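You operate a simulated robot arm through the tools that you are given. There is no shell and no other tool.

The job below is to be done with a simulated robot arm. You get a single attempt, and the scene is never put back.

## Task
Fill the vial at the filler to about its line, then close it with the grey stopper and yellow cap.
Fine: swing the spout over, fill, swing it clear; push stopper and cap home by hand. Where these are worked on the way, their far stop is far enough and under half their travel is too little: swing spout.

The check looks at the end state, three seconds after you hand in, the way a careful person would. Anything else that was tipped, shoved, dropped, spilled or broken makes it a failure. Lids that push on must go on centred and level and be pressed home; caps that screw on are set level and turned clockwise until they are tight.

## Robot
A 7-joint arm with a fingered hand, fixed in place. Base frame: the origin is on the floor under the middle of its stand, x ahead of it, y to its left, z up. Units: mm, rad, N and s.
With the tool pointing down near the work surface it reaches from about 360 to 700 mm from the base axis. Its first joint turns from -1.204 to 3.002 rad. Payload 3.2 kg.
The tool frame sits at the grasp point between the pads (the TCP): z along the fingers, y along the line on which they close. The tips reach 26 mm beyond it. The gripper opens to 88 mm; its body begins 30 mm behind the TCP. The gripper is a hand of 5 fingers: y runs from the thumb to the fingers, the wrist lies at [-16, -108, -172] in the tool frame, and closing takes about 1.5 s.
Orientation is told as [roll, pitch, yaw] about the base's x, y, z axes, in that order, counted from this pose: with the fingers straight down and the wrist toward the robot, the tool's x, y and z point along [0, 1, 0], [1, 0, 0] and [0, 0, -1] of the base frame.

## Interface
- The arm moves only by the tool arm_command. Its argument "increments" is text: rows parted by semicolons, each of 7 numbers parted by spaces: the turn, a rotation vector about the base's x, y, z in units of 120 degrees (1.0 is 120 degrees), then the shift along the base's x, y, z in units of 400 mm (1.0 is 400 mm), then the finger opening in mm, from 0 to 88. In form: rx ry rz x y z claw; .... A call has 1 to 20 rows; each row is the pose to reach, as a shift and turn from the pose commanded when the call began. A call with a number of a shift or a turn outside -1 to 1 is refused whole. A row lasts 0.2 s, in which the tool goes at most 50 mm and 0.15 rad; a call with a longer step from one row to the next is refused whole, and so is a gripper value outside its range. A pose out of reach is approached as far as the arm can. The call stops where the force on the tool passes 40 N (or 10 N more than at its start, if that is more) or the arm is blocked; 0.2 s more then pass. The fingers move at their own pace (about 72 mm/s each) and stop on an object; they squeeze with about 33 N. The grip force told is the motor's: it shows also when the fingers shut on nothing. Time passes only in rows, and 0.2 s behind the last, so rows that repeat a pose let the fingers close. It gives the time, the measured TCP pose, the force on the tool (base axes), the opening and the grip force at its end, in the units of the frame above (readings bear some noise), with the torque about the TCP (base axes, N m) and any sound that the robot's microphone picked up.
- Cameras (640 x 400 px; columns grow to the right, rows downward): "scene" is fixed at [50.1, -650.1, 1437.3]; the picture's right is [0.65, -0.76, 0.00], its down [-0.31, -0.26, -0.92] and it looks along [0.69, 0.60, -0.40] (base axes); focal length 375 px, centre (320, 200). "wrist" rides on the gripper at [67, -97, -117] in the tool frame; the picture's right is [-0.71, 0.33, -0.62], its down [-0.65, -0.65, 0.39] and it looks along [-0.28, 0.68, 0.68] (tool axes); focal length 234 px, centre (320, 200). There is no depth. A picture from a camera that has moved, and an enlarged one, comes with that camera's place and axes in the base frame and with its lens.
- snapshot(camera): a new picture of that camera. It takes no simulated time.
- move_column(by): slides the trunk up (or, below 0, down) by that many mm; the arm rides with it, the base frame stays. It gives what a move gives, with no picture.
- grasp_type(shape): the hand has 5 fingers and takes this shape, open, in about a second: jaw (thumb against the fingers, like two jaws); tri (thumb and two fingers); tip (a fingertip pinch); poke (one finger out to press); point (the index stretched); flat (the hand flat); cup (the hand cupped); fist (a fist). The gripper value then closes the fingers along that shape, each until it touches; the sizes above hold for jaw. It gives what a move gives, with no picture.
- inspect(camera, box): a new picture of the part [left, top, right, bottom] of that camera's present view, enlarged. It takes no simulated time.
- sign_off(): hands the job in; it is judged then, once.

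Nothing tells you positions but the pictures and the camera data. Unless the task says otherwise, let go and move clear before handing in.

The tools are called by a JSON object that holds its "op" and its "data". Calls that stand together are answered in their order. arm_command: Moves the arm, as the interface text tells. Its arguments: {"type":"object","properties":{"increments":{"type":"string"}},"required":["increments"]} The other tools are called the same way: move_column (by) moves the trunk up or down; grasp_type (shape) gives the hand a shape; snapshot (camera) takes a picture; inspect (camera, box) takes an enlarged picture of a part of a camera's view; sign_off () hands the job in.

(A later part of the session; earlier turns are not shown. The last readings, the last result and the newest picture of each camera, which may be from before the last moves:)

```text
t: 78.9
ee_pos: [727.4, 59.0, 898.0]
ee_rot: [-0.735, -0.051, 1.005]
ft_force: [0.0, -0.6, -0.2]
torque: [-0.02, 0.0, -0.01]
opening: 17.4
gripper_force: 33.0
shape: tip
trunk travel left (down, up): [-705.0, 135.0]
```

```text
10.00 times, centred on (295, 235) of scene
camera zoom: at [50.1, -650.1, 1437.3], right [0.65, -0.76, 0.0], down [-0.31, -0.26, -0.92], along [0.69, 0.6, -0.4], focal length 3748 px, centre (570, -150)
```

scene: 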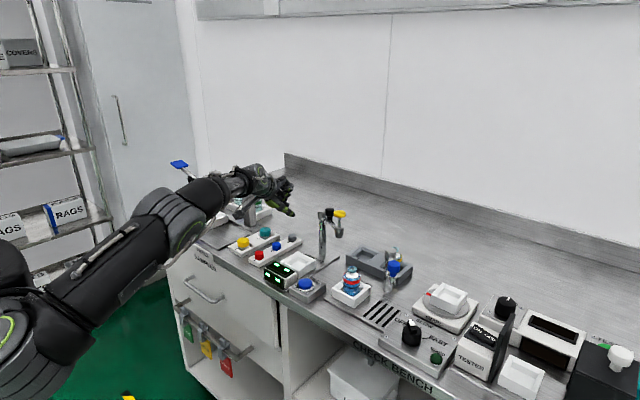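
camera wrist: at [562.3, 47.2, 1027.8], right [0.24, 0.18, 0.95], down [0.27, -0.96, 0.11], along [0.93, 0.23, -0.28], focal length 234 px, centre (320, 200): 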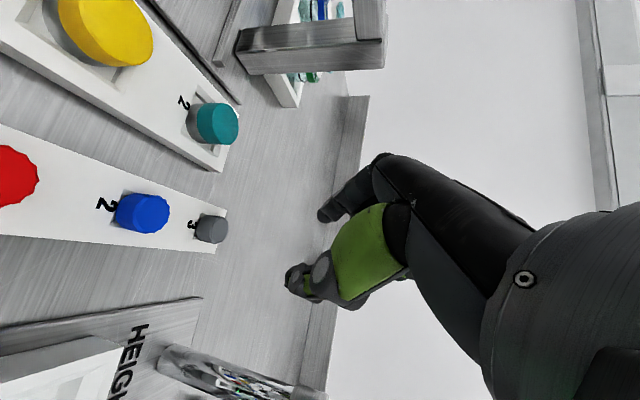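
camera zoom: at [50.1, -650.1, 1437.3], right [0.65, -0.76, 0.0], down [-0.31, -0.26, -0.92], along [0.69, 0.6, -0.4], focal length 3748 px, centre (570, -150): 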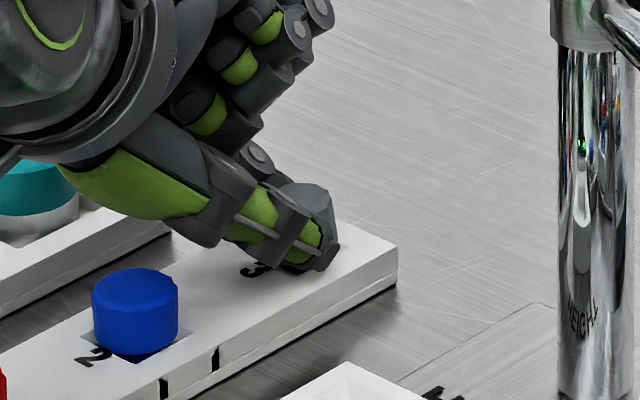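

A firm, balanced grip this time: 33 N at an opening of 17. I'll lift a little and check that the stopper stays upright.

{"op": "arm_command", "data": {"increments": "0 0 0 0 0 0.02 8; 0 0 0 0 0 0.05 8; 0 0 0 0 0 0.08 8; 0 0 0 0 0 0.11 8; 0 0 0 0 0 0.11 8"}}

{"op": "inspect", "data": {"camera": "wrist", "box": [240, 190, 360, 290]}}

{"op": "inspect", "data": {"camera": "scene", "box": [275, 205, 315, 255]}}

```text
t: 80.1
ee_pos: [726.5, 58.2, 943.1]
ee_rot: [-0.732, -0.054, 1.006]
ft_force: [-0.9, 0.0, 0.2]
torque: [0.02, -0.02, -0.01]
opening: 17.2
gripper_force: 32.5
shape: tip
trunk travel left (down, up): [-705.0, 135.0]
```

```text
4.00 times, centred on (300, 240) of wrist
camera zoom: at [565.6, 42.5, 980.2], right [0.24, 0.18, 0.95], down [0.27, -0.96, 0.11], along [0.93, 0.23, -0.28], focal length 937 px, centre (400, 40)
```

zoom: 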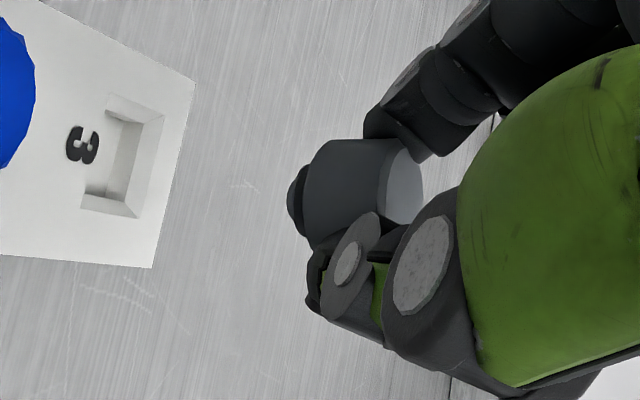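

```text
8.00 times, centred on (295, 230) of scene
camera zoom: at [50.1, -650.1, 1437.3], right [0.65, -0.76, 0.0], down [-0.31, -0.26, -0.92], along [0.69, 0.6, -0.4], focal length 2998 px, centre (520, -40)
```

zoom: 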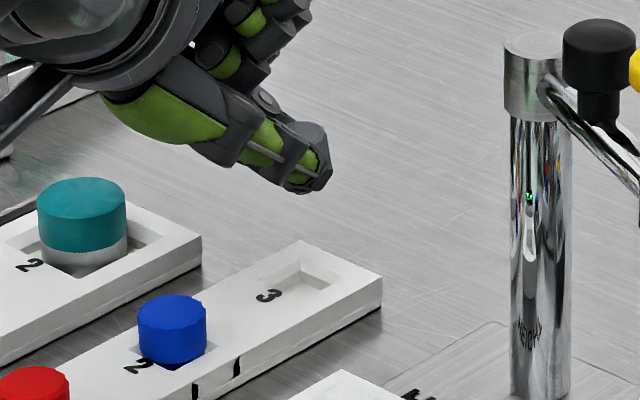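

The stopper is held upright, with its small plug visible below the head. I'll carry it back clear of the HEIGHT gauge and over to the vial at a safe height.

{"op": "arm_command", "data": {"increments": "0 0 0 -0.05 0 0.08 8; 0 0 0 -0.13 -0.01 0.15 8; 0 0 0 -0.22 -0.03 0.21 8; 0 0 0 -0.3 -0.06 0.24 8; 0 0 0 -0.315 -0.15 0.24 8; 0 0 0 -0.315 -0.26 0.24 8; 0 0 0 -0.315 -0.36 0.24 8; 0 0 0 -0.315 -0.46 0.24 8; 0 0 0 -0.29 -0.56 0.24 8; 0 0 0 -0.25 -0.64 0.24 8; 0 0 0 -0.217 -0.707 0.24 8; 0 0 0 -0.217 -0.707 0.24 8"}}

{"op": "snapshot", "data": {"camera": "wrist"}}

{"op": "inspect", "data": {"camera": "scene", "box": [300, 200, 420, 300]}}

{"op": "snapshot", "data": {"camera": "scene"}}

```text
t: 82.7
ee_pos: [639.3, -224.2, 1038.8]
ee_rot: [-0.733, -0.051, 1.006]
ft_force: [-0.1, 0.3, -1.0]
torque: [0.0, -0.01, -0.03]
opening: 17.2
gripper_force: 33.0
shape: tip
trunk travel left (down, up): [-705.0, 135.0]
```

```text
taken
camera wrist: at [479.3, -240.3, 1076.0], right [0.24, 0.18, 0.95], down [0.27, -0.96, 0.11], along [0.93, 0.23, -0.28], focal length 234 px, centre (320, 200)
```

wrist: 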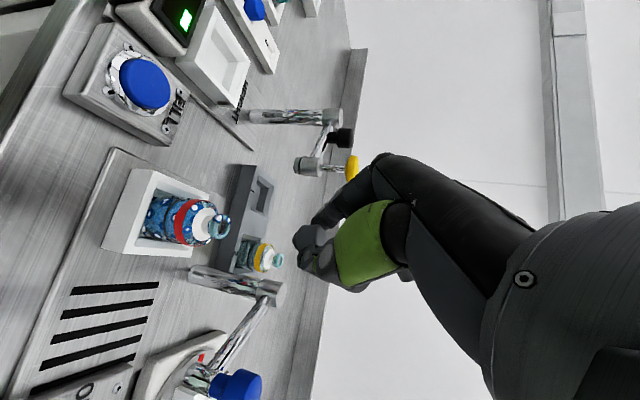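

```text
4.00 times, centred on (360, 250) of scene
camera zoom: at [50.1, -650.1, 1437.3], right [0.65, -0.76, 0.0], down [-0.31, -0.26, -0.92], along [0.69, 0.6, -0.4], focal length 1499 px, centre (160, 0)
```

zoom: 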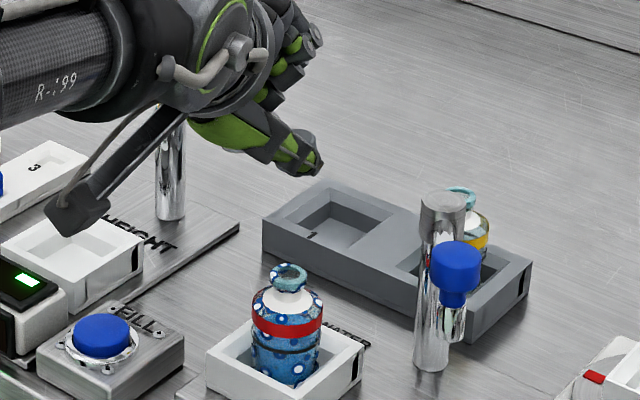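

```text
taken
```

scene: 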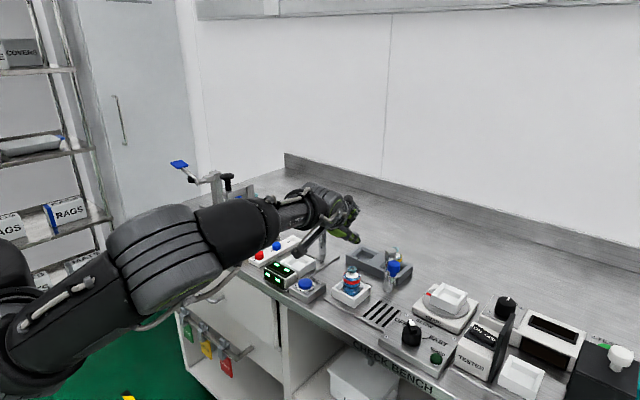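

The stopper is now above the vial. I'll zoom in on both to align them.

{"op": "inspect", "data": {"camera": "wrist", "box": [190, 180, 350, 290]}}

{"op": "inspect", "data": {"camera": "scene", "box": [335, 220, 395, 290]}}

```text
3.64 times, centred on (270, 235) of wrist
camera zoom: at [479.3, -240.3, 1076.0], right [0.24, 0.18, 0.95], down [0.27, -0.96, 0.11], along [0.93, 0.23, -0.28], focal length 852 px, centre (502, 73)
```

zoom: 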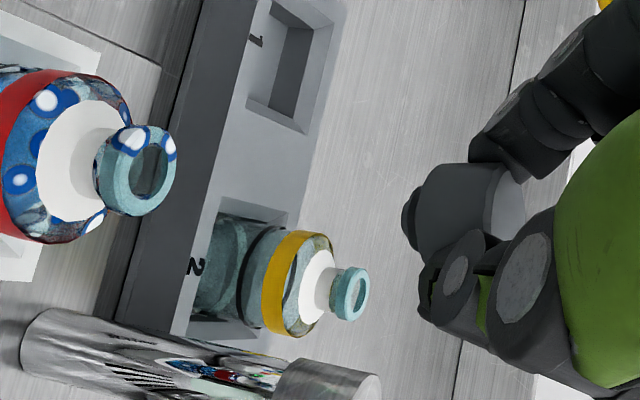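

```text
5.71 times, centred on (365, 255) of scene
camera zoom: at [50.1, -650.1, 1437.3], right [0.65, -0.76, 0.0], down [-0.31, -0.26, -0.92], along [0.69, 0.6, -0.4], focal length 2142 px, centre (63, -114)
```

zoom: 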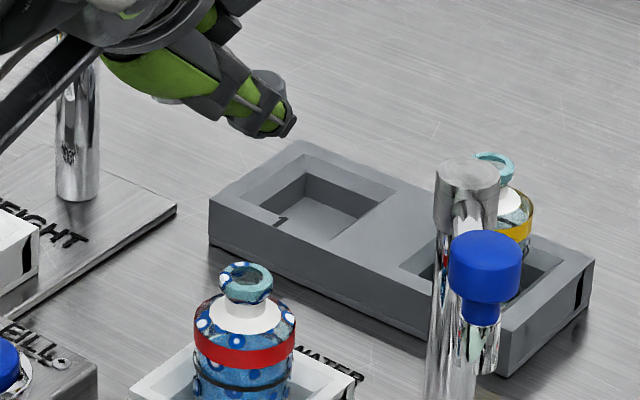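

I need a more precise view of where the stopper sits relative to the mouth, so I'll enlarge the scene view more.

{"op": "inspect", "data": {"camera": "scene", "box": [350, 225, 374, 249]}}

{"op": "inspect", "data": {"camera": "scene", "box": [340, 260, 364, 284]}}

{"op": "inspect", "data": {"camera": "wrist", "box": [285, 200, 345, 260]}}

```text
16.00 times, centred on (362, 237) of scene
camera zoom: at [50.1, -650.1, 1437.3], right [0.65, -0.76, 0.0], down [-0.31, -0.26, -0.92], along [0.69, 0.6, -0.4], focal length 5997 px, centre (-352, -392)
```

zoom: 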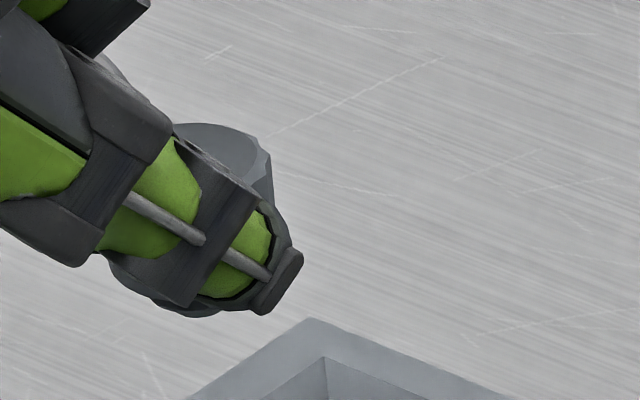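

```text
16.00 times, centred on (352, 272) of scene
camera zoom: at [50.1, -650.1, 1437.3], right [0.65, -0.76, 0.0], down [-0.31, -0.26, -0.92], along [0.69, 0.6, -0.4], focal length 5997 px, centre (-192, -952)
```

zoom: 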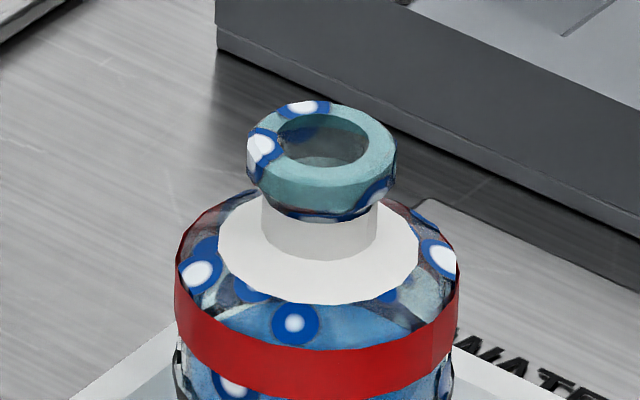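

```text
6.67 times, centred on (315, 230) of wrist
camera zoom: at [479.3, -240.3, 1076.0], right [0.24, 0.18, 0.95], down [0.27, -0.96, 0.11], along [0.93, 0.23, -0.28], focal length 1561 px, centre (353, 0)
```

zoom: 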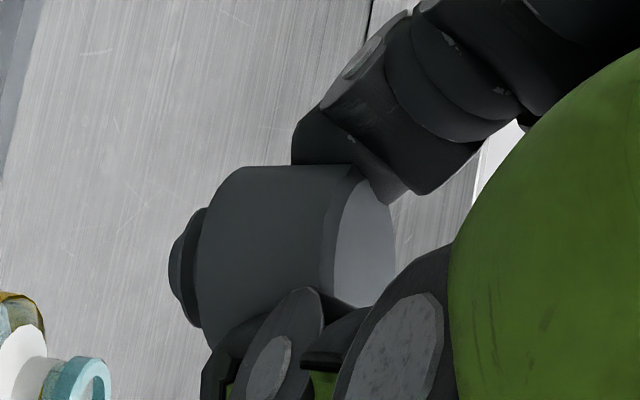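

These close-ups let me triangulate well: the stopper axis is within about 3 mm of the mouth axis. I'll check the stopper's tilt with stronger zooms before inserting.

{"op": "inspect", "data": {"camera": "scene", "box": [348, 228, 364, 240]}}

{"op": "inspect", "data": {"camera": "wrist", "box": [295, 220, 330, 255]}}

```text
16.00 times, centred on (356, 234) of scene
camera zoom: at [50.1, -650.1, 1437.3], right [0.65, -0.76, 0.0], down [-0.31, -0.26, -0.92], along [0.69, 0.6, -0.4], focal length 5997 px, centre (-256, -344)
```

zoom: 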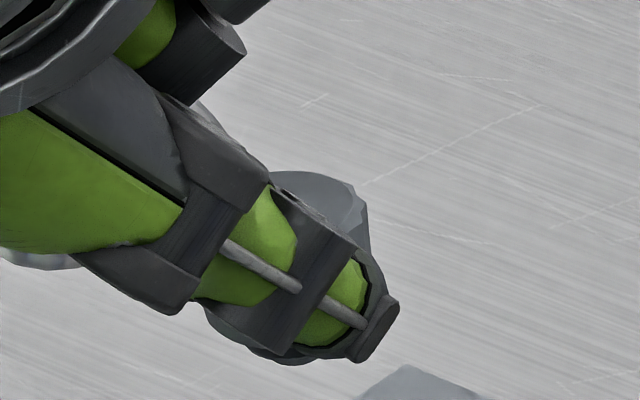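

```text
11.43 times, centred on (312, 238) of wrist
camera zoom: at [479.3, -240.3, 1076.0], right [0.24, 0.18, 0.95], down [0.27, -0.96, 0.11], along [0.93, 0.23, -0.28], focal length 2676 px, centre (406, -229)
```

zoom: 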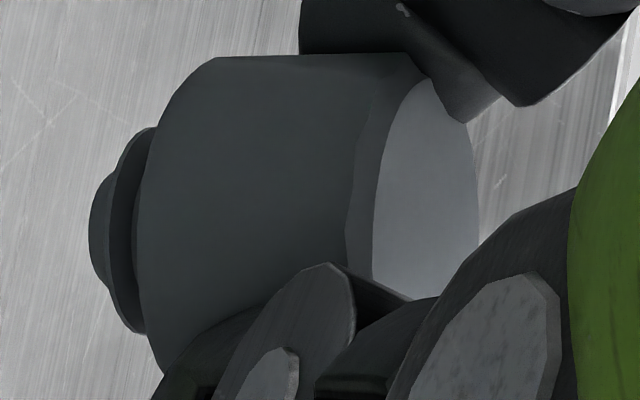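

The stopper leans about 6° in the grip. I'll counter-rotate the hand by that amount, centre it over the mouth, lower partway, and re-check.

{"op": "arm_command", "data": {"increments": "0.024 0.0068 0 -0.003 -0.003 -0.03 8; 0.0482 0.0136 0 -0.0053 -0.0055 -0.06 8; 0.0482 0.0136 0 -0.0053 -0.0055 -0.09 8; 0.0482 0.0136 0 -0.0053 -0.0055 -0.09 8"}}

{"op": "inspect", "data": {"camera": "wrist", "box": [250, 200, 340, 260]}}

{"op": "inspect", "data": {"camera": "scene", "box": [335, 240, 375, 280]}}

{"op": "inspect", "data": {"camera": "scene", "box": [340, 250, 364, 274]}}

```text
t: 83.7
ee_pos: [637.7, -225.7, 1004.1]
ee_rot: [-0.655, -0.122, 0.999]
ft_force: [-0.4, -0.1, -0.4]
torque: [0.01, -0.01, -0.01]
opening: 17.1
gripper_force: 32.8
shape: tip
trunk travel left (down, up): [-705.0, 135.0]
```

```text
6.67 times, centred on (295, 230) of wrist
camera zoom: at [477.5, -245.8, 1043.2], right [0.27, 0.08, 0.96], down [0.27, -0.96, 0.01], along [0.92, 0.26, -0.28], focal length 1561 px, centre (487, 0)
```

zoom: 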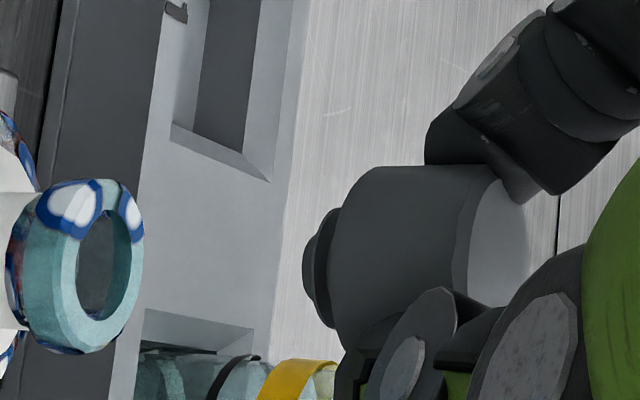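

```text
10.00 times, centred on (355, 260) of scene
camera zoom: at [50.1, -650.1, 1437.3], right [0.65, -0.76, 0.0], down [-0.31, -0.26, -0.92], along [0.69, 0.6, -0.4], focal length 3748 px, centre (-30, -400)
```

zoom: 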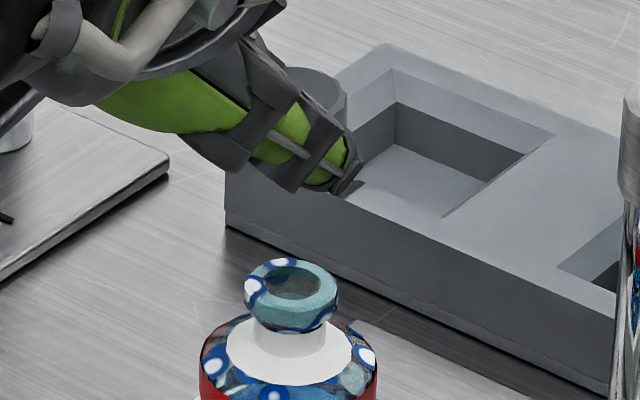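

```text
16.00 times, centred on (352, 262) of scene
camera zoom: at [50.1, -650.1, 1437.3], right [0.65, -0.76, 0.0], down [-0.31, -0.26, -0.92], along [0.69, 0.6, -0.4], focal length 5997 px, centre (-192, -792)
```

zoom: 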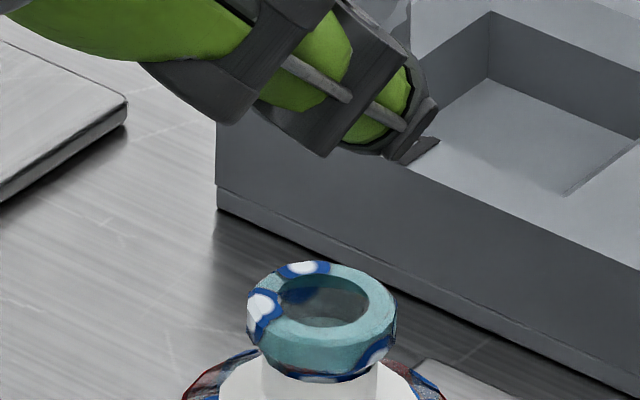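

The stopper is upright now, and its axis is within about 1.5 mm of the mouth centre. I'll apply the last correction and lower until the plug is just above the mouth.

{"op": "arm_command", "data": {"increments": "0 0 0 0.0033 -0.002 -0.02 8; 0 0 0 0.0033 -0.002 -0.04 8; 0 0 0 0.0033 -0.002 -0.058 8; 0 0 0 0.0033 -0.002 -0.058 8"}}

{"op": "inspect", "data": {"camera": "wrist", "box": [250, 200, 340, 260]}}

{"op": "inspect", "data": {"camera": "scene", "box": [340, 250, 364, 274]}}

```text
t: 84.7
ee_pos: [638.7, -227.6, 979.4]
ee_rot: [-0.655, -0.122, 0.999]
ft_force: [0.5, 0.5, 0.2]
torque: [-0.01, 0.0, 0.0]
opening: 17.4
gripper_force: 33.1
shape: tip
trunk travel left (down, up): [-705.0, 135.0]
```

```text
6.67 times, centred on (295, 230) of wrist
camera zoom: at [479.1, -246.9, 1020.0], right [0.27, 0.08, 0.96], down [0.27, -0.96, 0.01], along [0.92, 0.26, -0.28], focal length 1561 px, centre (487, 0)
```

zoom: 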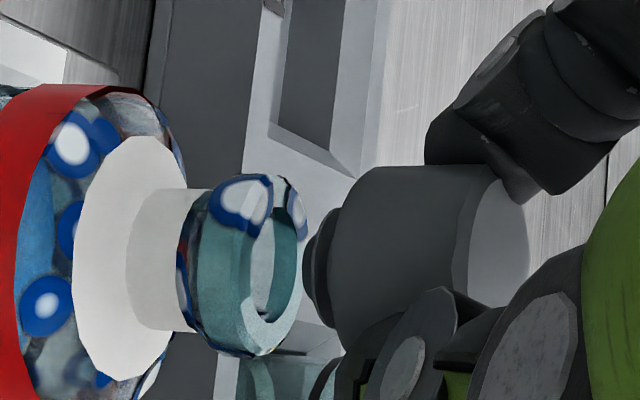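

```text
16.00 times, centred on (352, 262) of scene
camera zoom: at [50.1, -650.1, 1437.3], right [0.65, -0.76, 0.0], down [-0.31, -0.26, -0.92], along [0.69, 0.6, -0.4], focal length 5997 px, centre (-192, -792)
```

zoom: 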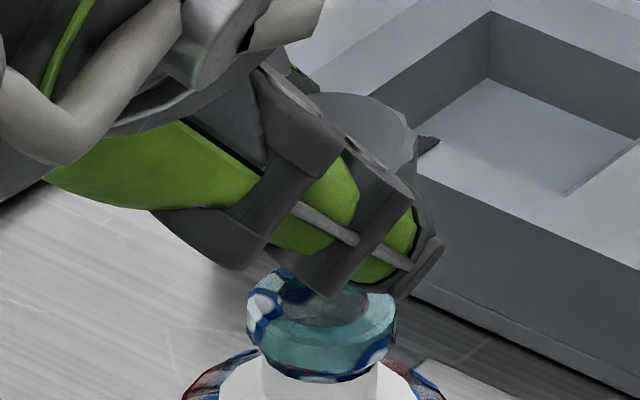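

The plug is centred over the mouth in both views. I'll push down slowly and watch the force.

{"op": "arm_command", "data": {"increments": "0 0 0 0 0 -0.006 8; 0 0 0 0 0 -0.012 8; 0 0 0 0 0 -0.017 8; 0 0 0 0 0 -0.022 8"}}

{"op": "inspect", "data": {"camera": "wrist", "box": [250, 200, 340, 260]}}

{"op": "inspect", "data": {"camera": "scene", "box": [340, 250, 364, 274]}}

```text
t: 85.7
ee_pos: [638.9, -227.0, 971.6]
ee_rot: [-0.656, -0.123, 0.999]
ft_force: [-0.5, -0.2, 5.2]
torque: [0.01, -0.06, 0.04]
opening: 17.2
gripper_force: 32.9
shape: tip
trunk travel left (down, up): [-705.0, 135.0]
```

```text
6.67 times, centred on (295, 230) of wrist
camera zoom: at [479.0, -246.4, 1012.1], right [0.27, 0.08, 0.96], down [0.27, -0.96, 0.01], along [0.92, 0.26, -0.28], focal length 1561 px, centre (487, 0)
```

zoom: 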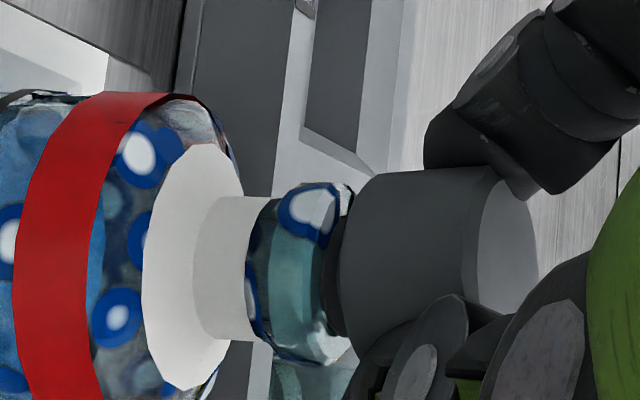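

```text
16.00 times, centred on (352, 262) of scene
camera zoom: at [50.1, -650.1, 1437.3], right [0.65, -0.76, 0.0], down [-0.31, -0.26, -0.92], along [0.69, 0.6, -0.4], focal length 5997 px, centre (-192, -792)
```

zoom: 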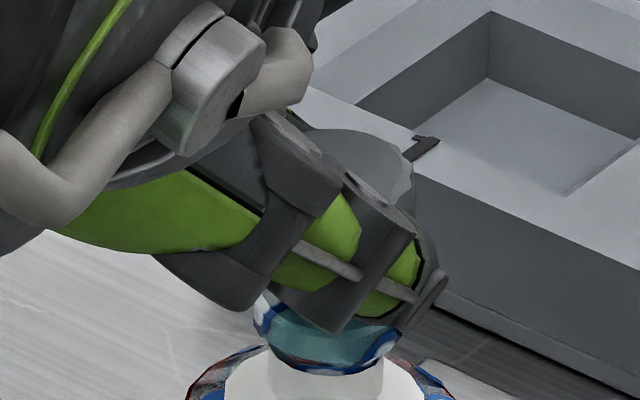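

The plug tip is entering the mouth with light force. I'll keep pressing down gradually.

{"op": "arm_command", "data": {"increments": "0 0 0 0 0 -0.004 8; 0 0 0 0 0 -0.008 8; 0 0 0 0 0 -0.012 8; 0 0 0 0 0 -0.012 8"}}

{"op": "inspect", "data": {"camera": "wrist", "box": [250, 200, 340, 260]}}

```text
t: 86.7
ee_pos: [637.8, -225.6, 967.8]
ee_rot: [-0.656, -0.126, 0.998]
ft_force: [-1.7, -0.2, 8.1]
torque: [0.02, -0.04, 0.0]
opening: 17.5
gripper_force: 32.7
shape: tip
trunk travel left (down, up): [-705.0, 135.0]
```

```text
6.67 times, centred on (295, 230) of wrist
camera zoom: at [478.3, -246.5, 1007.4], right [0.27, 0.08, 0.96], down [0.27, -0.96, 0.01], along [0.92, 0.26, -0.28], focal length 1561 px, centre (487, 0)
```

zoom: 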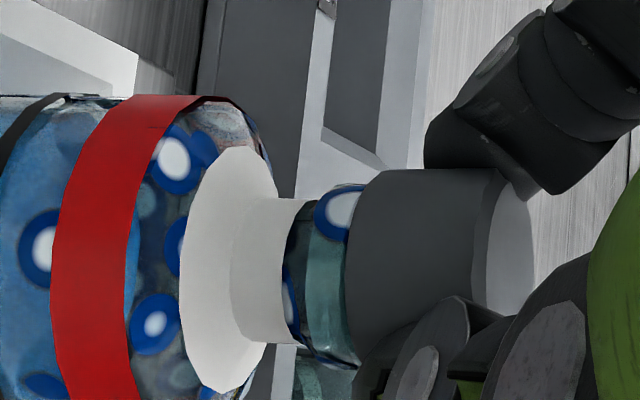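

The head is nearly down on the lip. I'll continue pressing gently.

{"op": "arm_command", "data": {"increments": "0 0 0 0 0 -0.004 8; 0 0 0 0 0 -0.008 8; 0 0 0 0 0 -0.008 8"}}

{"op": "inspect", "data": {"camera": "wrist", "box": [250, 200, 340, 260]}}

{"op": "inspect", "data": {"camera": "scene", "box": [335, 245, 375, 300]}}

```text
t: 87.5
ee_pos: [637.3, -226.9, 966.4]
ee_rot: [-0.659, -0.126, 0.998]
ft_force: [-1.4, -0.8, 14.8]
torque: [0.04, -0.15, -0.02]
opening: 17.2
gripper_force: 33.1
shape: tip
trunk travel left (down, up): [-705.0, 135.0]
```

```text
6.67 times, centred on (295, 230) of wrist
camera zoom: at [477.5, -246.0, 1005.8], right [0.26, 0.08, 0.96], down [0.27, -0.96, 0.01], along [0.93, 0.26, -0.28], focal length 1561 px, centre (487, 0)
```

zoom: 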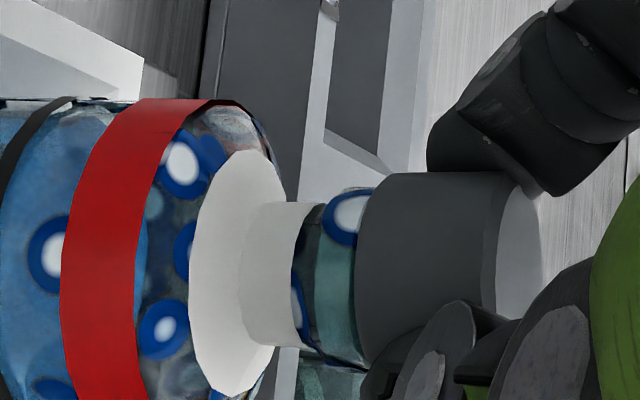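

```text
7.27 times, centred on (355, 272) of scene
camera zoom: at [50.1, -650.1, 1437.3], right [0.65, -0.76, 0.0], down [-0.31, -0.26, -0.92], along [0.69, 0.6, -0.4], focal length 2726 px, centre (66, -327)
```

zoom: 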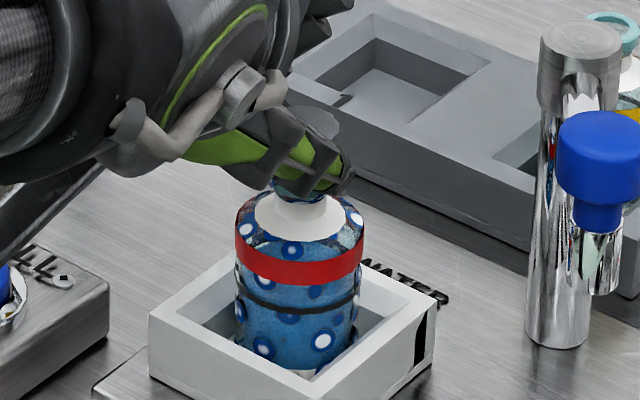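

At 15 N the head is almost on the lip. I'll press a bit more, then release and finish by pressing from the top.

{"op": "arm_command", "data": {"increments": "0 0 0 0 0 -0.004 8; 0 0 0 0 0 -0.007 8; 0 0 0 0 0 -0.007 8"}}

{"op": "inspect", "data": {"camera": "wrist", "box": [250, 200, 340, 260]}}

```text
t: 88.3
ee_pos: [637.2, -226.1, 965.3]
ee_rot: [-0.665, -0.129, 0.998]
ft_force: [-0.3, -2.3, 23.0]
torque: [0.08, -0.31, -0.04]
opening: 17.7
gripper_force: 32.8
shape: tip
trunk travel left (down, up): [-705.0, 135.0]
```

```text
6.67 times, centred on (295, 230) of wrist
camera zoom: at [476.9, -246.0, 1004.1], right [0.26, 0.08, 0.96], down [0.27, -0.96, 0.01], along [0.93, 0.26, -0.27], focal length 1561 px, centre (487, 0)
```

zoom: 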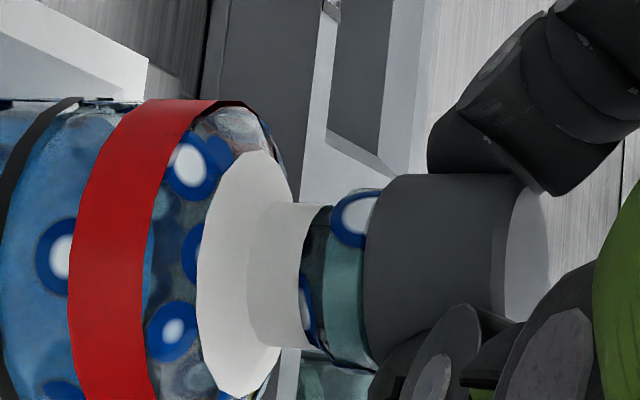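

The head is seated on the lip at 23 N. I'll unload slightly, open, and rise clear.

{"op": "arm_command", "data": {"increments": "0 0 0 0 0 0.006 8; 0 0 0 0 0 0.006 20; 0 0 0 0 0 0.006 36; 0 0 0 0 0 0.006 40; 0 0 0 0 0 0.03 40; 0 0 0 -0.02 0 0.1 40; 0 0 0 -0.06 0.02 0.18 40; 0 0 0 -0.06 0.02 0.18 40"}}

{"op": "inspect", "data": {"camera": "scene", "box": [335, 245, 375, 300]}}

{"op": "snapshot", "data": {"camera": "wrist"}}

{"op": "inspect", "data": {"camera": "scene", "box": [340, 255, 364, 279]}}

```text
t: 90.1
ee_pos: [618.0, -219.3, 1030.4]
ee_rot: [-0.654, -0.123, 0.999]
ft_force: [0.1, -1.1, -0.3]
torque: [-0.01, -0.02, 0.0]
opening: 39.5
gripper_force: 0.0
shape: tip
trunk travel left (down, up): [-705.0, 135.0]
```

```text
7.27 times, centred on (355, 272) of scene
camera zoom: at [50.1, -650.1, 1437.3], right [0.65, -0.76, 0.0], down [-0.31, -0.26, -0.92], along [0.69, 0.6, -0.4], focal length 2726 px, centre (66, -327)
```

zoom: 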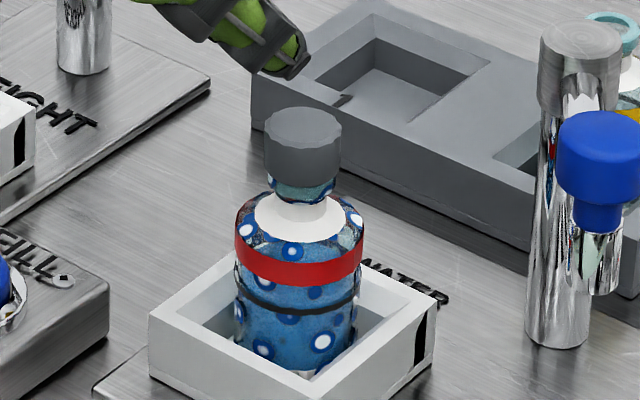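

```text
taken
camera wrist: at [457.2, -239.0, 1071.8], right [0.27, 0.08, 0.96], down [0.27, -0.96, 0.01], along [0.92, 0.26, -0.28], focal length 234 px, centre (320, 200)
```

wrist: 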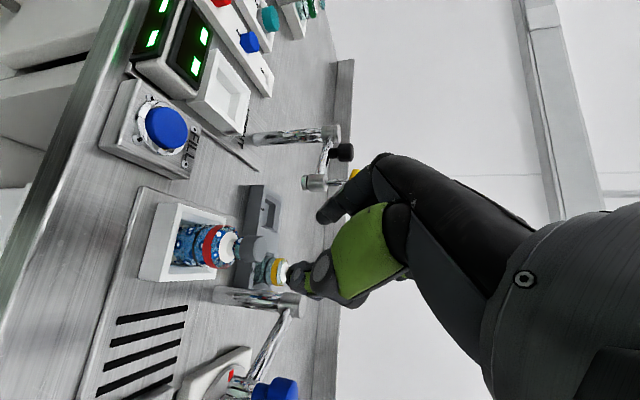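

```text
16.00 times, centred on (352, 267) of scene
camera zoom: at [50.1, -650.1, 1437.3], right [0.65, -0.76, 0.0], down [-0.31, -0.26, -0.92], along [0.69, 0.6, -0.4], focal length 5997 px, centre (-192, -872)
```

zoom: 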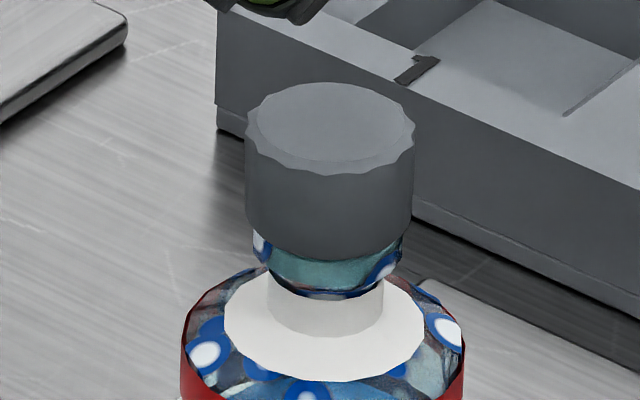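

The stopper sits level and centred. I'll check from the wrist side whether any gap remains under its head.

{"op": "inspect", "data": {"camera": "wrist", "box": [200, 215, 280, 275]}}

{"op": "inspect", "data": {"camera": "wrist", "box": [225, 230, 260, 265]}}

```text
6.67 times, centred on (240, 245) of wrist
camera zoom: at [457.2, -239.0, 1071.8], right [0.27, 0.08, 0.96], down [0.27, -0.96, 0.01], along [0.92, 0.26, -0.28], focal length 1561 px, centre (853, -100)
```

zoom: 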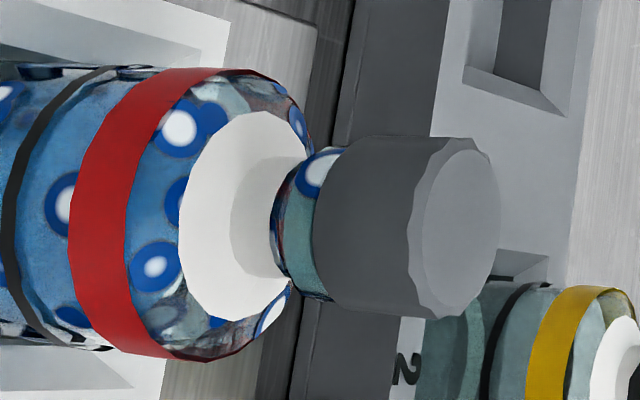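

```text
11.43 times, centred on (242, 248) of wrist
camera zoom: at [457.2, -239.0, 1071.8], right [0.27, 0.08, 0.96], down [0.27, -0.96, 0.01], along [0.92, 0.26, -0.28], focal length 2676 px, centre (1206, -343)
```

zoom: 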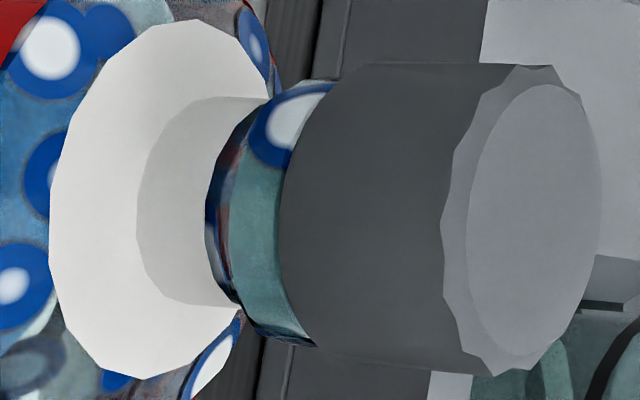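

I see no gap, but I'll press the stopper home from the top to be sure. I'll back off, level the hand, and switch to the poke finger.

{"op": "arm_command", "data": {"increments": "0.032 0.0258 -0.055 -0.04 0 0.04 40; 0.064 0.0517 -0.1099 -0.08 0 0.075 40; 0.096 0.0775 -0.1649 -0.12 0 0.075 40; 0.128 0.1033 -0.2198 -0.145 0 0.075 40; 0.16 0.1291 -0.2748 -0.145 0 0.075 40; 0.192 0.155 -0.3297 -0.145 0 0.075 40; 0.224 0.1808 -0.3847 -0.145 0 0.075 40; 0.256 0.2066 -0.4396 -0.145 0 0.075 40; 0.256 0.2066 -0.4396 -0.145 0 0.075 40"}}

{"op": "grasp_type", "data": {"shape": "poke"}}

{"op": "snapshot", "data": {"camera": "wrist"}}

{"op": "snapshot", "data": {"camera": "scene"}}

```text
t: 92.1
ee_pos: [556.8, -219.5, 1061.4]
ee_rot: [0.001, 0.002, -0.002]
ft_force: [-0.1, 0.5, 0.8]
torque: [0.01, 0.01, -0.02]
opening: 39.5
gripper_force: 0.0
shape: tip
trunk travel left (down, up): [-705.0, 135.0]
```

```text
t: 93.0
ee_pos: [557.7, -218.6, 1061.0]
ee_rot: [-0.001, 0.0, 0.0]
ft_force: [0.4, 0.1, -0.1]
torque: [0.01, 0.01, 0.0]
opening: 0.1
gripper_force: 0.1
shape: poke
trunk travel left (down, up): [-705.0, 135.0]
```

```text
taken
camera wrist: at [460.4, -152.5, 1179.0], right [0.33, -0.71, 0.62], down [-0.65, -0.65, -0.39], along [0.68, -0.28, -0.68], focal length 234 px, centre (320, 200)
```

wrist: 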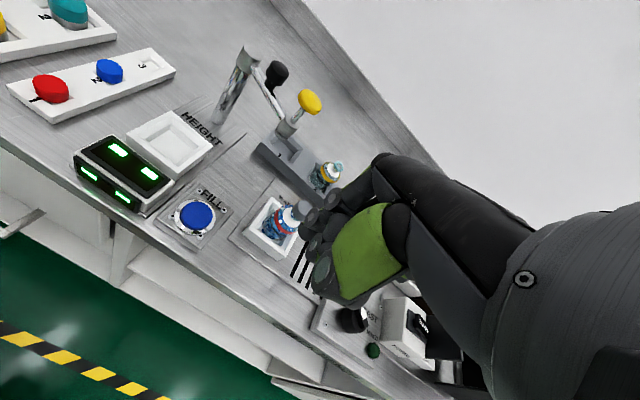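

```text
taken
```

scene: 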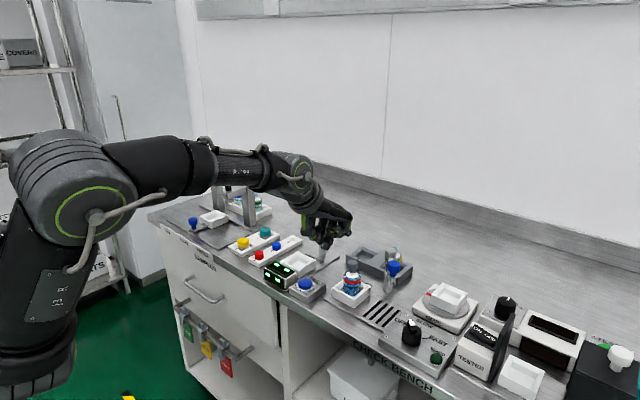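

The hand is level with the poke finger out. I'll position the fingertip above the stopper.

{"op": "arm_command", "data": {"increments": "0 0 0 0.07 -0.015 0 88; 0 0 0 0.14 -0.03 -0.03 88; 0 0 0 0.1975 -0.04 -0.075 88; 0 0 0 0.1975 -0.04 -0.075 88"}}

{"op": "inspect", "data": {"camera": "wrist", "box": [230, 170, 370, 290]}}

{"op": "inspect", "data": {"camera": "scene", "box": [330, 220, 390, 290]}}

```text
t: 94.0
ee_pos: [637.0, -234.5, 1031.0]
ee_rot: [-0.002, 0.001, -0.001]
ft_force: [-0.4, 0.1, 0.1]
torque: [-0.02, 0.0, 0.0]
opening: 0.0
gripper_force: 0.2
shape: poke
trunk travel left (down, up): [-705.0, 135.0]
```

```text
3.33 times, centred on (300, 230) of wrist
camera zoom: at [539.0, -168.1, 1149.8], right [0.33, -0.71, 0.62], down [-0.65, -0.65, -0.39], along [0.68, -0.28, -0.68], focal length 781 px, centre (387, 100)
```

zoom: 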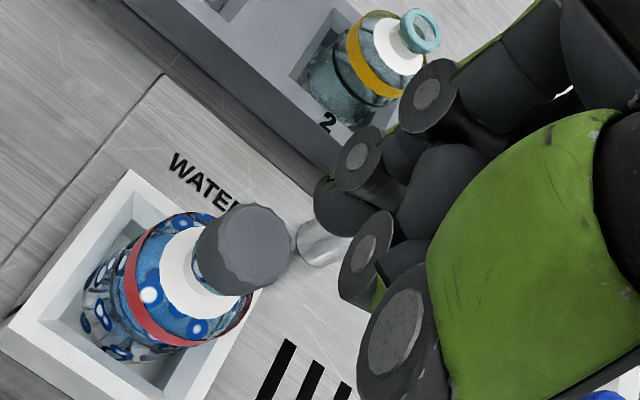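

```text
5.71 times, centred on (360, 255) of scene
camera zoom: at [50.1, -650.1, 1437.3], right [0.65, -0.76, 0.0], down [-0.31, -0.26, -0.92], along [0.69, 0.6, -0.4], focal length 2142 px, centre (91, -114)
```

zoom: 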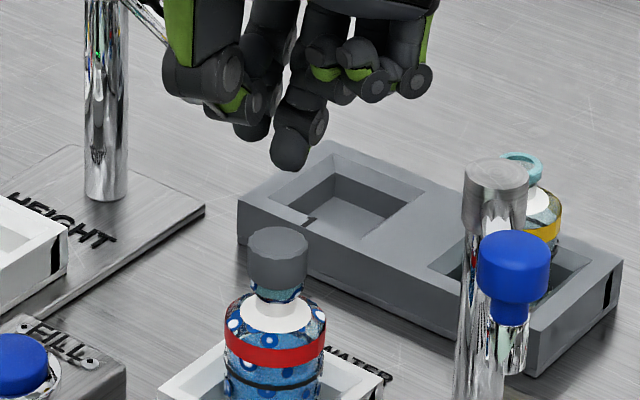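

I'll nudge the fingertip about 2.5 mm to centre it on the stopper, then lower and press.

{"op": "arm_command", "data": {"increments": "0 0 0 -0.0035 0.006 -0.03 88; 0 0 0 -0.0035 0.006 -0.06 88; 0 0 0 -0.0035 0.006 -0.085 88; 0 0 0 -0.0035 0.006 -0.085 88"}}

{"op": "inspect", "data": {"camera": "scene", "box": [340, 245, 364, 269]}}

{"op": "inspect", "data": {"camera": "wrist", "box": [240, 180, 350, 280]}}

```text
t: 95.0
ee_pos: [634.1, -231.5, 997.2]
ee_rot: [-0.001, -0.001, 0.0]
ft_force: [-0.2, -0.9, 0.3]
torque: [0.01, -0.03, -0.04]
opening: 0.1
gripper_force: 0.1
shape: poke
trunk travel left (down, up): [-705.0, 135.0]
```

```text
16.00 times, centred on (352, 257) of scene
camera zoom: at [50.1, -650.1, 1437.3], right [0.65, -0.76, 0.0], down [-0.31, -0.26, -0.92], along [0.69, 0.6, -0.4], focal length 5997 px, centre (-192, -712)
```

zoom: 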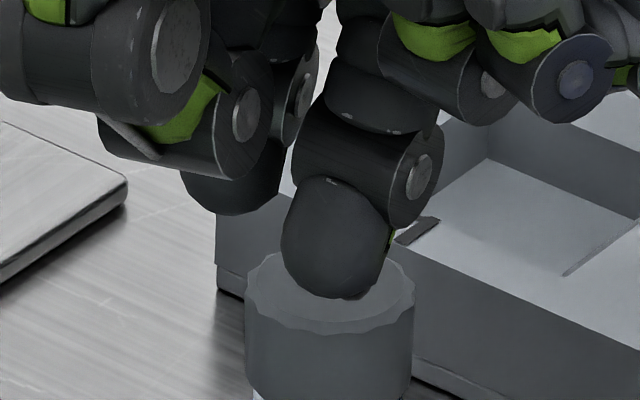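

```text
4.00 times, centred on (295, 230) of wrist
camera zoom: at [538.1, -165.8, 1115.4], right [0.33, -0.71, 0.62], down [-0.65, -0.65, -0.39], along [0.68, -0.28, -0.68], focal length 937 px, centre (420, 80)
```

zoom: 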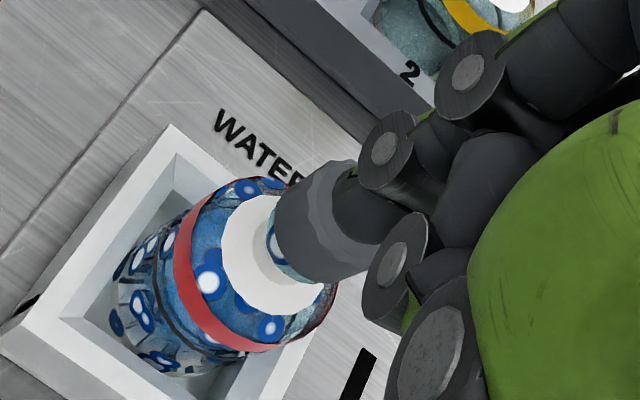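

With refined camera axes I find the poke fingertip is really about 4 mm ahead of and 8 mm right of the TCP. I'll raise a little and re-centre over the stopper.

{"op": "arm_command", "data": {"increments": "0 0 0 0 0 0.02 88; 0 0 0 0.014 0.011 0.02 88; 0 0 0 0.0275 0.0215 0.02 88; 0 0 0 0.0275 0.0215 0.02 88"}}

{"op": "inspect", "data": {"camera": "scene", "box": [340, 245, 364, 269]}}

{"op": "inspect", "data": {"camera": "wrist", "box": [240, 180, 350, 280]}}

```text
t: 96.0
ee_pos: [646.6, -223.5, 1006.3]
ee_rot: [0.0, -0.001, 0.0]
ft_force: [-0.3, 0.5, -0.5]
torque: [0.01, 0.01, 0.01]
opening: 0.0
gripper_force: 0.1
shape: poke
trunk travel left (down, up): [-705.0, 135.0]
```

```text
16.00 times, centred on (352, 257) of scene
camera zoom: at [50.1, -650.1, 1437.3], right [0.65, -0.76, 0.0], down [-0.31, -0.26, -0.92], along [0.69, 0.6, -0.4], focal length 5997 px, centre (-192, -712)
```

zoom: 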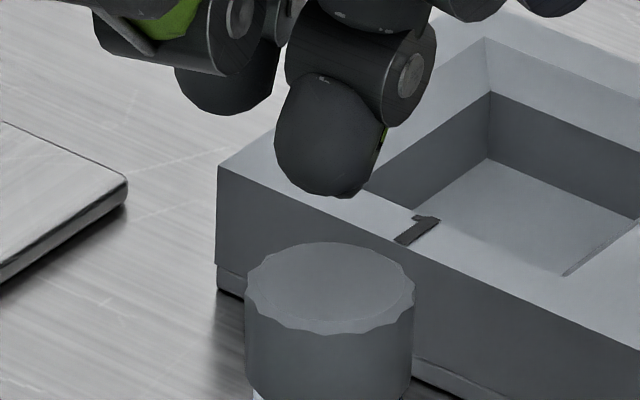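

```text
4.00 times, centred on (295, 230) of wrist
camera zoom: at [548.4, -156.7, 1123.4], right [0.33, -0.71, 0.62], down [-0.65, -0.65, -0.39], along [0.68, -0.28, -0.68], focal length 937 px, centre (420, 80)
```

zoom: 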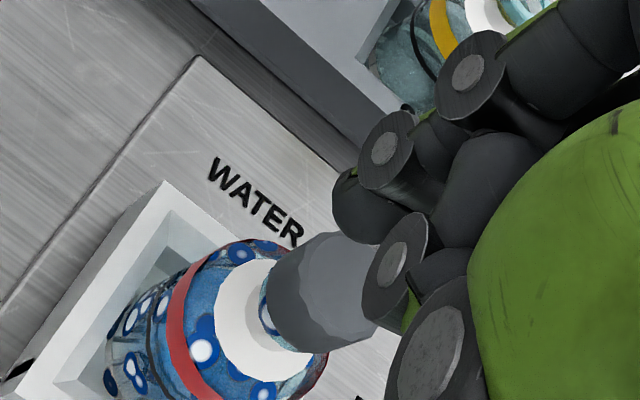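

The fingertip will now land on the stopper's centre. I'll lower and press in small steps.

{"op": "arm_command", "data": {"increments": "0 0 0 0 0 -0.02 88; 0 0 0 0 0 -0.034 88; 0 0 0 0 0 -0.04 88; 0 0 0 0 0 -0.045 88; 0 0 0 0 0 -0.05 88"}}

{"op": "inspect", "data": {"camera": "scene", "box": [340, 245, 364, 269]}}

```text
t: 97.2
ee_pos: [645.8, -224.0, 987.7]
ee_rot: [-0.002, -0.004, -0.001]
ft_force: [-0.3, -1.5, 4.6]
torque: [-0.07, -0.02, 0.04]
opening: 0.0
gripper_force: 0.0
shape: poke
trunk travel left (down, up): [-705.0, 135.0]
```

```text
16.00 times, centred on (352, 257) of scene
camera zoom: at [50.1, -650.1, 1437.3], right [0.65, -0.76, 0.0], down [-0.31, -0.26, -0.92], along [0.69, 0.6, -0.4], focal length 5997 px, centre (-192, -712)
```

zoom: 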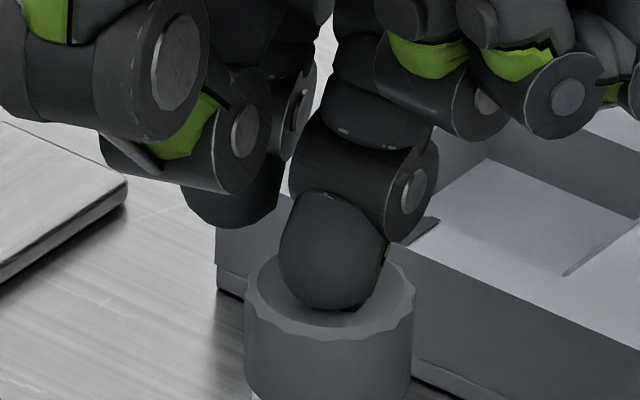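

Contact is centred on the stopper's top. I'll increase the push gradually.

{"op": "arm_command", "data": {"increments": "0 0 0 0 0 -0.006 88; 0 0 0 0 0 -0.012 88; 0 0 0 0 0 -0.018 88; 0 0 0 0 0 -0.024 88"}}

{"op": "inspect", "data": {"camera": "scene", "box": [340, 250, 364, 274]}}

```text
t: 98.2
ee_pos: [643.3, -222.5, 987.0]
ee_rot: [-0.004, -0.02, 0.0]
ft_force: [3.6, -3.3, 32.6]
torque: [-0.54, -0.08, 0.07]
opening: 0.0
gripper_force: 0.1
shape: poke
trunk travel left (down, up): [-705.0, 135.0]
```

```text
16.00 times, centred on (352, 262) of scene
camera zoom: at [50.1, -650.1, 1437.3], right [0.65, -0.76, 0.0], down [-0.31, -0.26, -0.92], along [0.69, 0.6, -0.4], focal length 5997 px, centre (-192, -792)
```

zoom: 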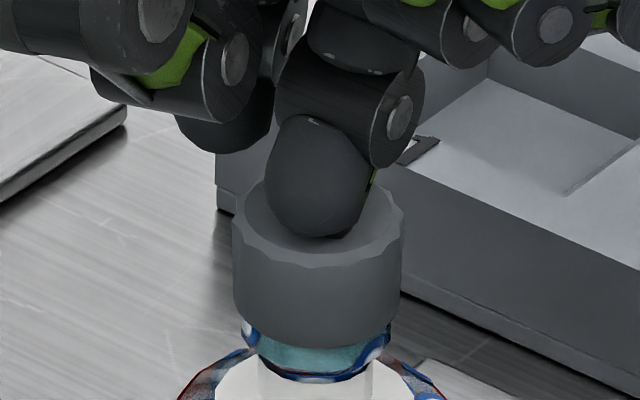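

Under 33 N nothing moves further, so the stopper is home. I'll lift off and check that the vial stands straight.

{"op": "arm_command", "data": {"increments": "0 0 0 0 0 0.012 88; 0 0 0 0 0 0.024 88; 0 0 0 0 0 0.07 88; 0 0 0 0 0 0.14 88; 0 0 0 -0.05 0 0.2 88; 0 0 0 -0.05 0 0.2 88"}}

{"op": "inspect", "data": {"camera": "scene", "box": [340, 255, 364, 279]}}

{"op": "inspect", "data": {"camera": "scene", "box": [330, 250, 380, 305]}}

```text
t: 99.6
ee_pos: [626.8, -223.5, 1057.5]
ee_rot: [0.0, 0.003, 0.0]
ft_force: [0.3, 0.0, -0.1]
torque: [0.0, -0.01, 0.03]
opening: 0.0
gripper_force: 0.0
shape: poke
trunk travel left (down, up): [-705.0, 135.0]
```

```text
16.00 times, centred on (352, 267) of scene
camera zoom: at [50.1, -650.1, 1437.3], right [0.65, -0.76, 0.0], down [-0.31, -0.26, -0.92], along [0.69, 0.6, -0.4], focal length 5997 px, centre (-192, -872)
```

zoom: 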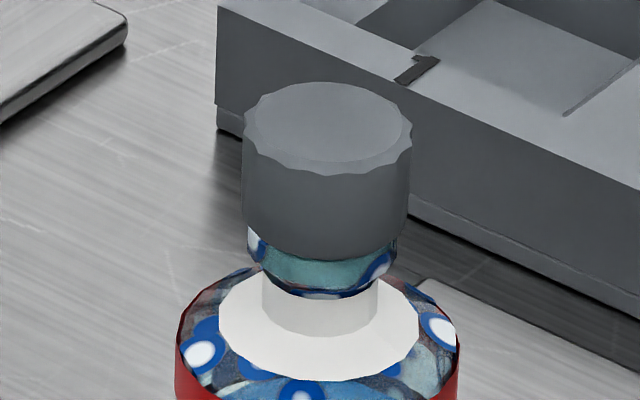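

```text
7.27 times, centred on (355, 278) of scene
camera zoom: at [50.1, -650.1, 1437.3], right [0.65, -0.76, 0.0], down [-0.31, -0.26, -0.92], along [0.69, 0.6, -0.4], focal length 2726 px, centre (66, -364)
```

zoom: 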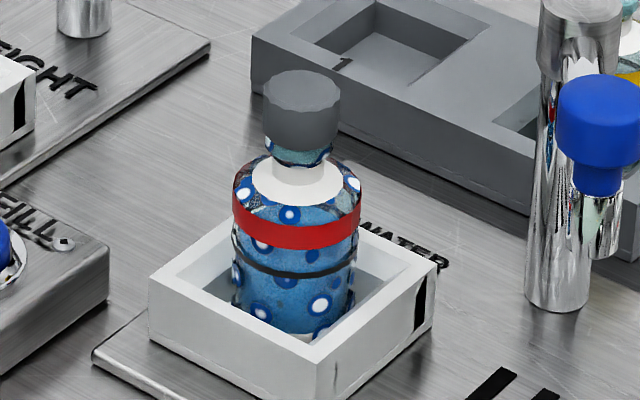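

The stopper is seated, centred and level, and the vial is fine. Now the yellow cap: I'll switch to the tri grip and move over the cap tray.

{"op": "grasp_type", "data": {"shape": "tri"}}

{"op": "arm_command", "data": {"increments": "0 0 0 -0.1 0 0 52; 0 0 0 -0.2 0.02 0 52; 0 0 0.03 -0.215 0.12 0 52; 0 0 0.07 -0.215 0.24 0 52; 0 0 0.11 -0.215 0.36 0 52; 0 0 0.15 -0.215 0.48 0 52; 0 0 0.19 -0.215 0.6 0 52; 0 0 0.2333 -0.2 0.7 0 52; 0 0 0.2333 -0.14 0.79 0 52; 0 0 0.2333 -0.06 0.86 -0.02 52; 0 0 0.2333 -0.04 0.895 -0.05 52; 0 0 0.2333 -0.04 0.895 -0.05 52"}}

{"op": "snapshot", "data": {"camera": "wrist"}}

{"op": "snapshot", "data": {"camera": "scene"}}

{"op": "inspect", "data": {"camera": "scene", "box": [215, 190, 305, 265]}}

```text
t: 100.5
ee_pos: [625.8, -223.9, 1058.9]
ee_rot: [-0.002, -0.001, 0.0]
ft_force: [0.7, -0.2, -0.1]
torque: [0.0, 0.01, 0.0]
opening: 87.4
gripper_force: 0.0
shape: tri
trunk travel left (down, up): [-705.0, 135.0]
```

```text
t: 103.1
ee_pos: [609.4, 133.8, 1035.9]
ee_rot: [0.0, 0.0, 0.489]
ft_force: [-0.5, 0.1, 0.9]
torque: [-0.04, 0.03, -0.04]
opening: 52.4
gripper_force: 0.1
shape: tri
trunk travel left (down, up): [-705.0, 135.0]
```

```text
taken
camera wrist: at [491.8, 146.2, 1152.7], right [0.63, -0.47, 0.62], down [-0.27, -0.88, -0.39], along [0.73, 0.07, -0.68], focal length 234 px, centre (320, 200)
```

wrist: 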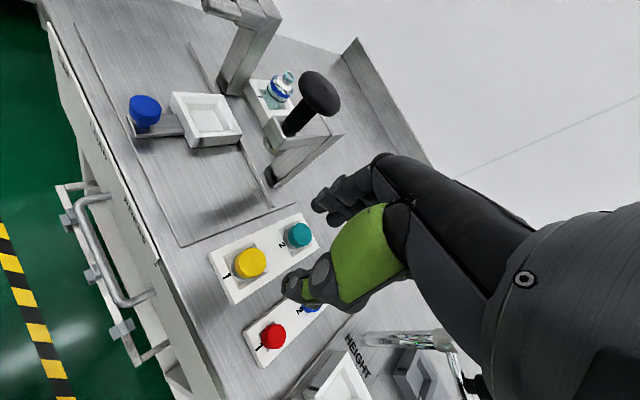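

```text
taken
```

scene: 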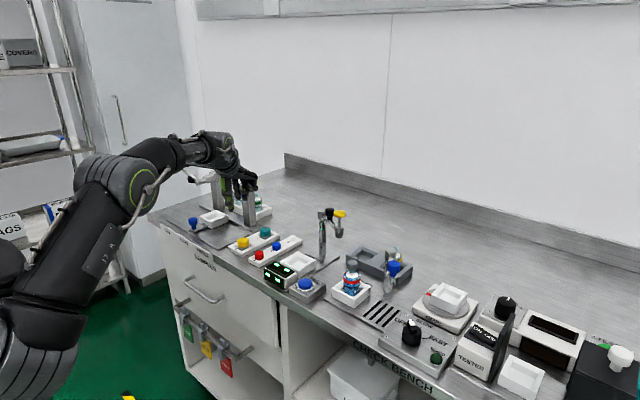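

```text
5.33 times, centred on (260, 228) of scene
camera zoom: at [50.1, -650.1, 1437.3], right [0.65, -0.76, 0.0], down [-0.31, -0.26, -0.92], along [0.69, 0.6, -0.4], focal length 1999 px, centre (640, 53)
```

zoom: 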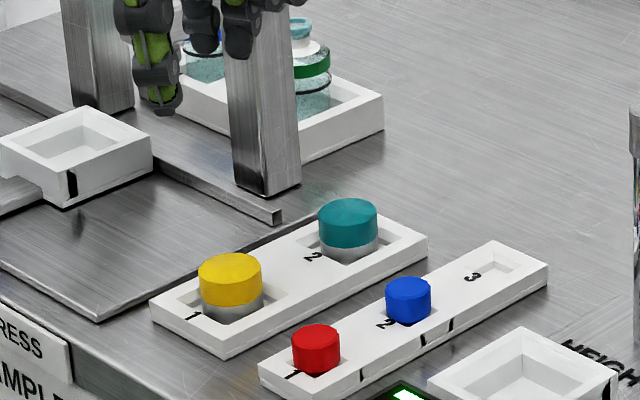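

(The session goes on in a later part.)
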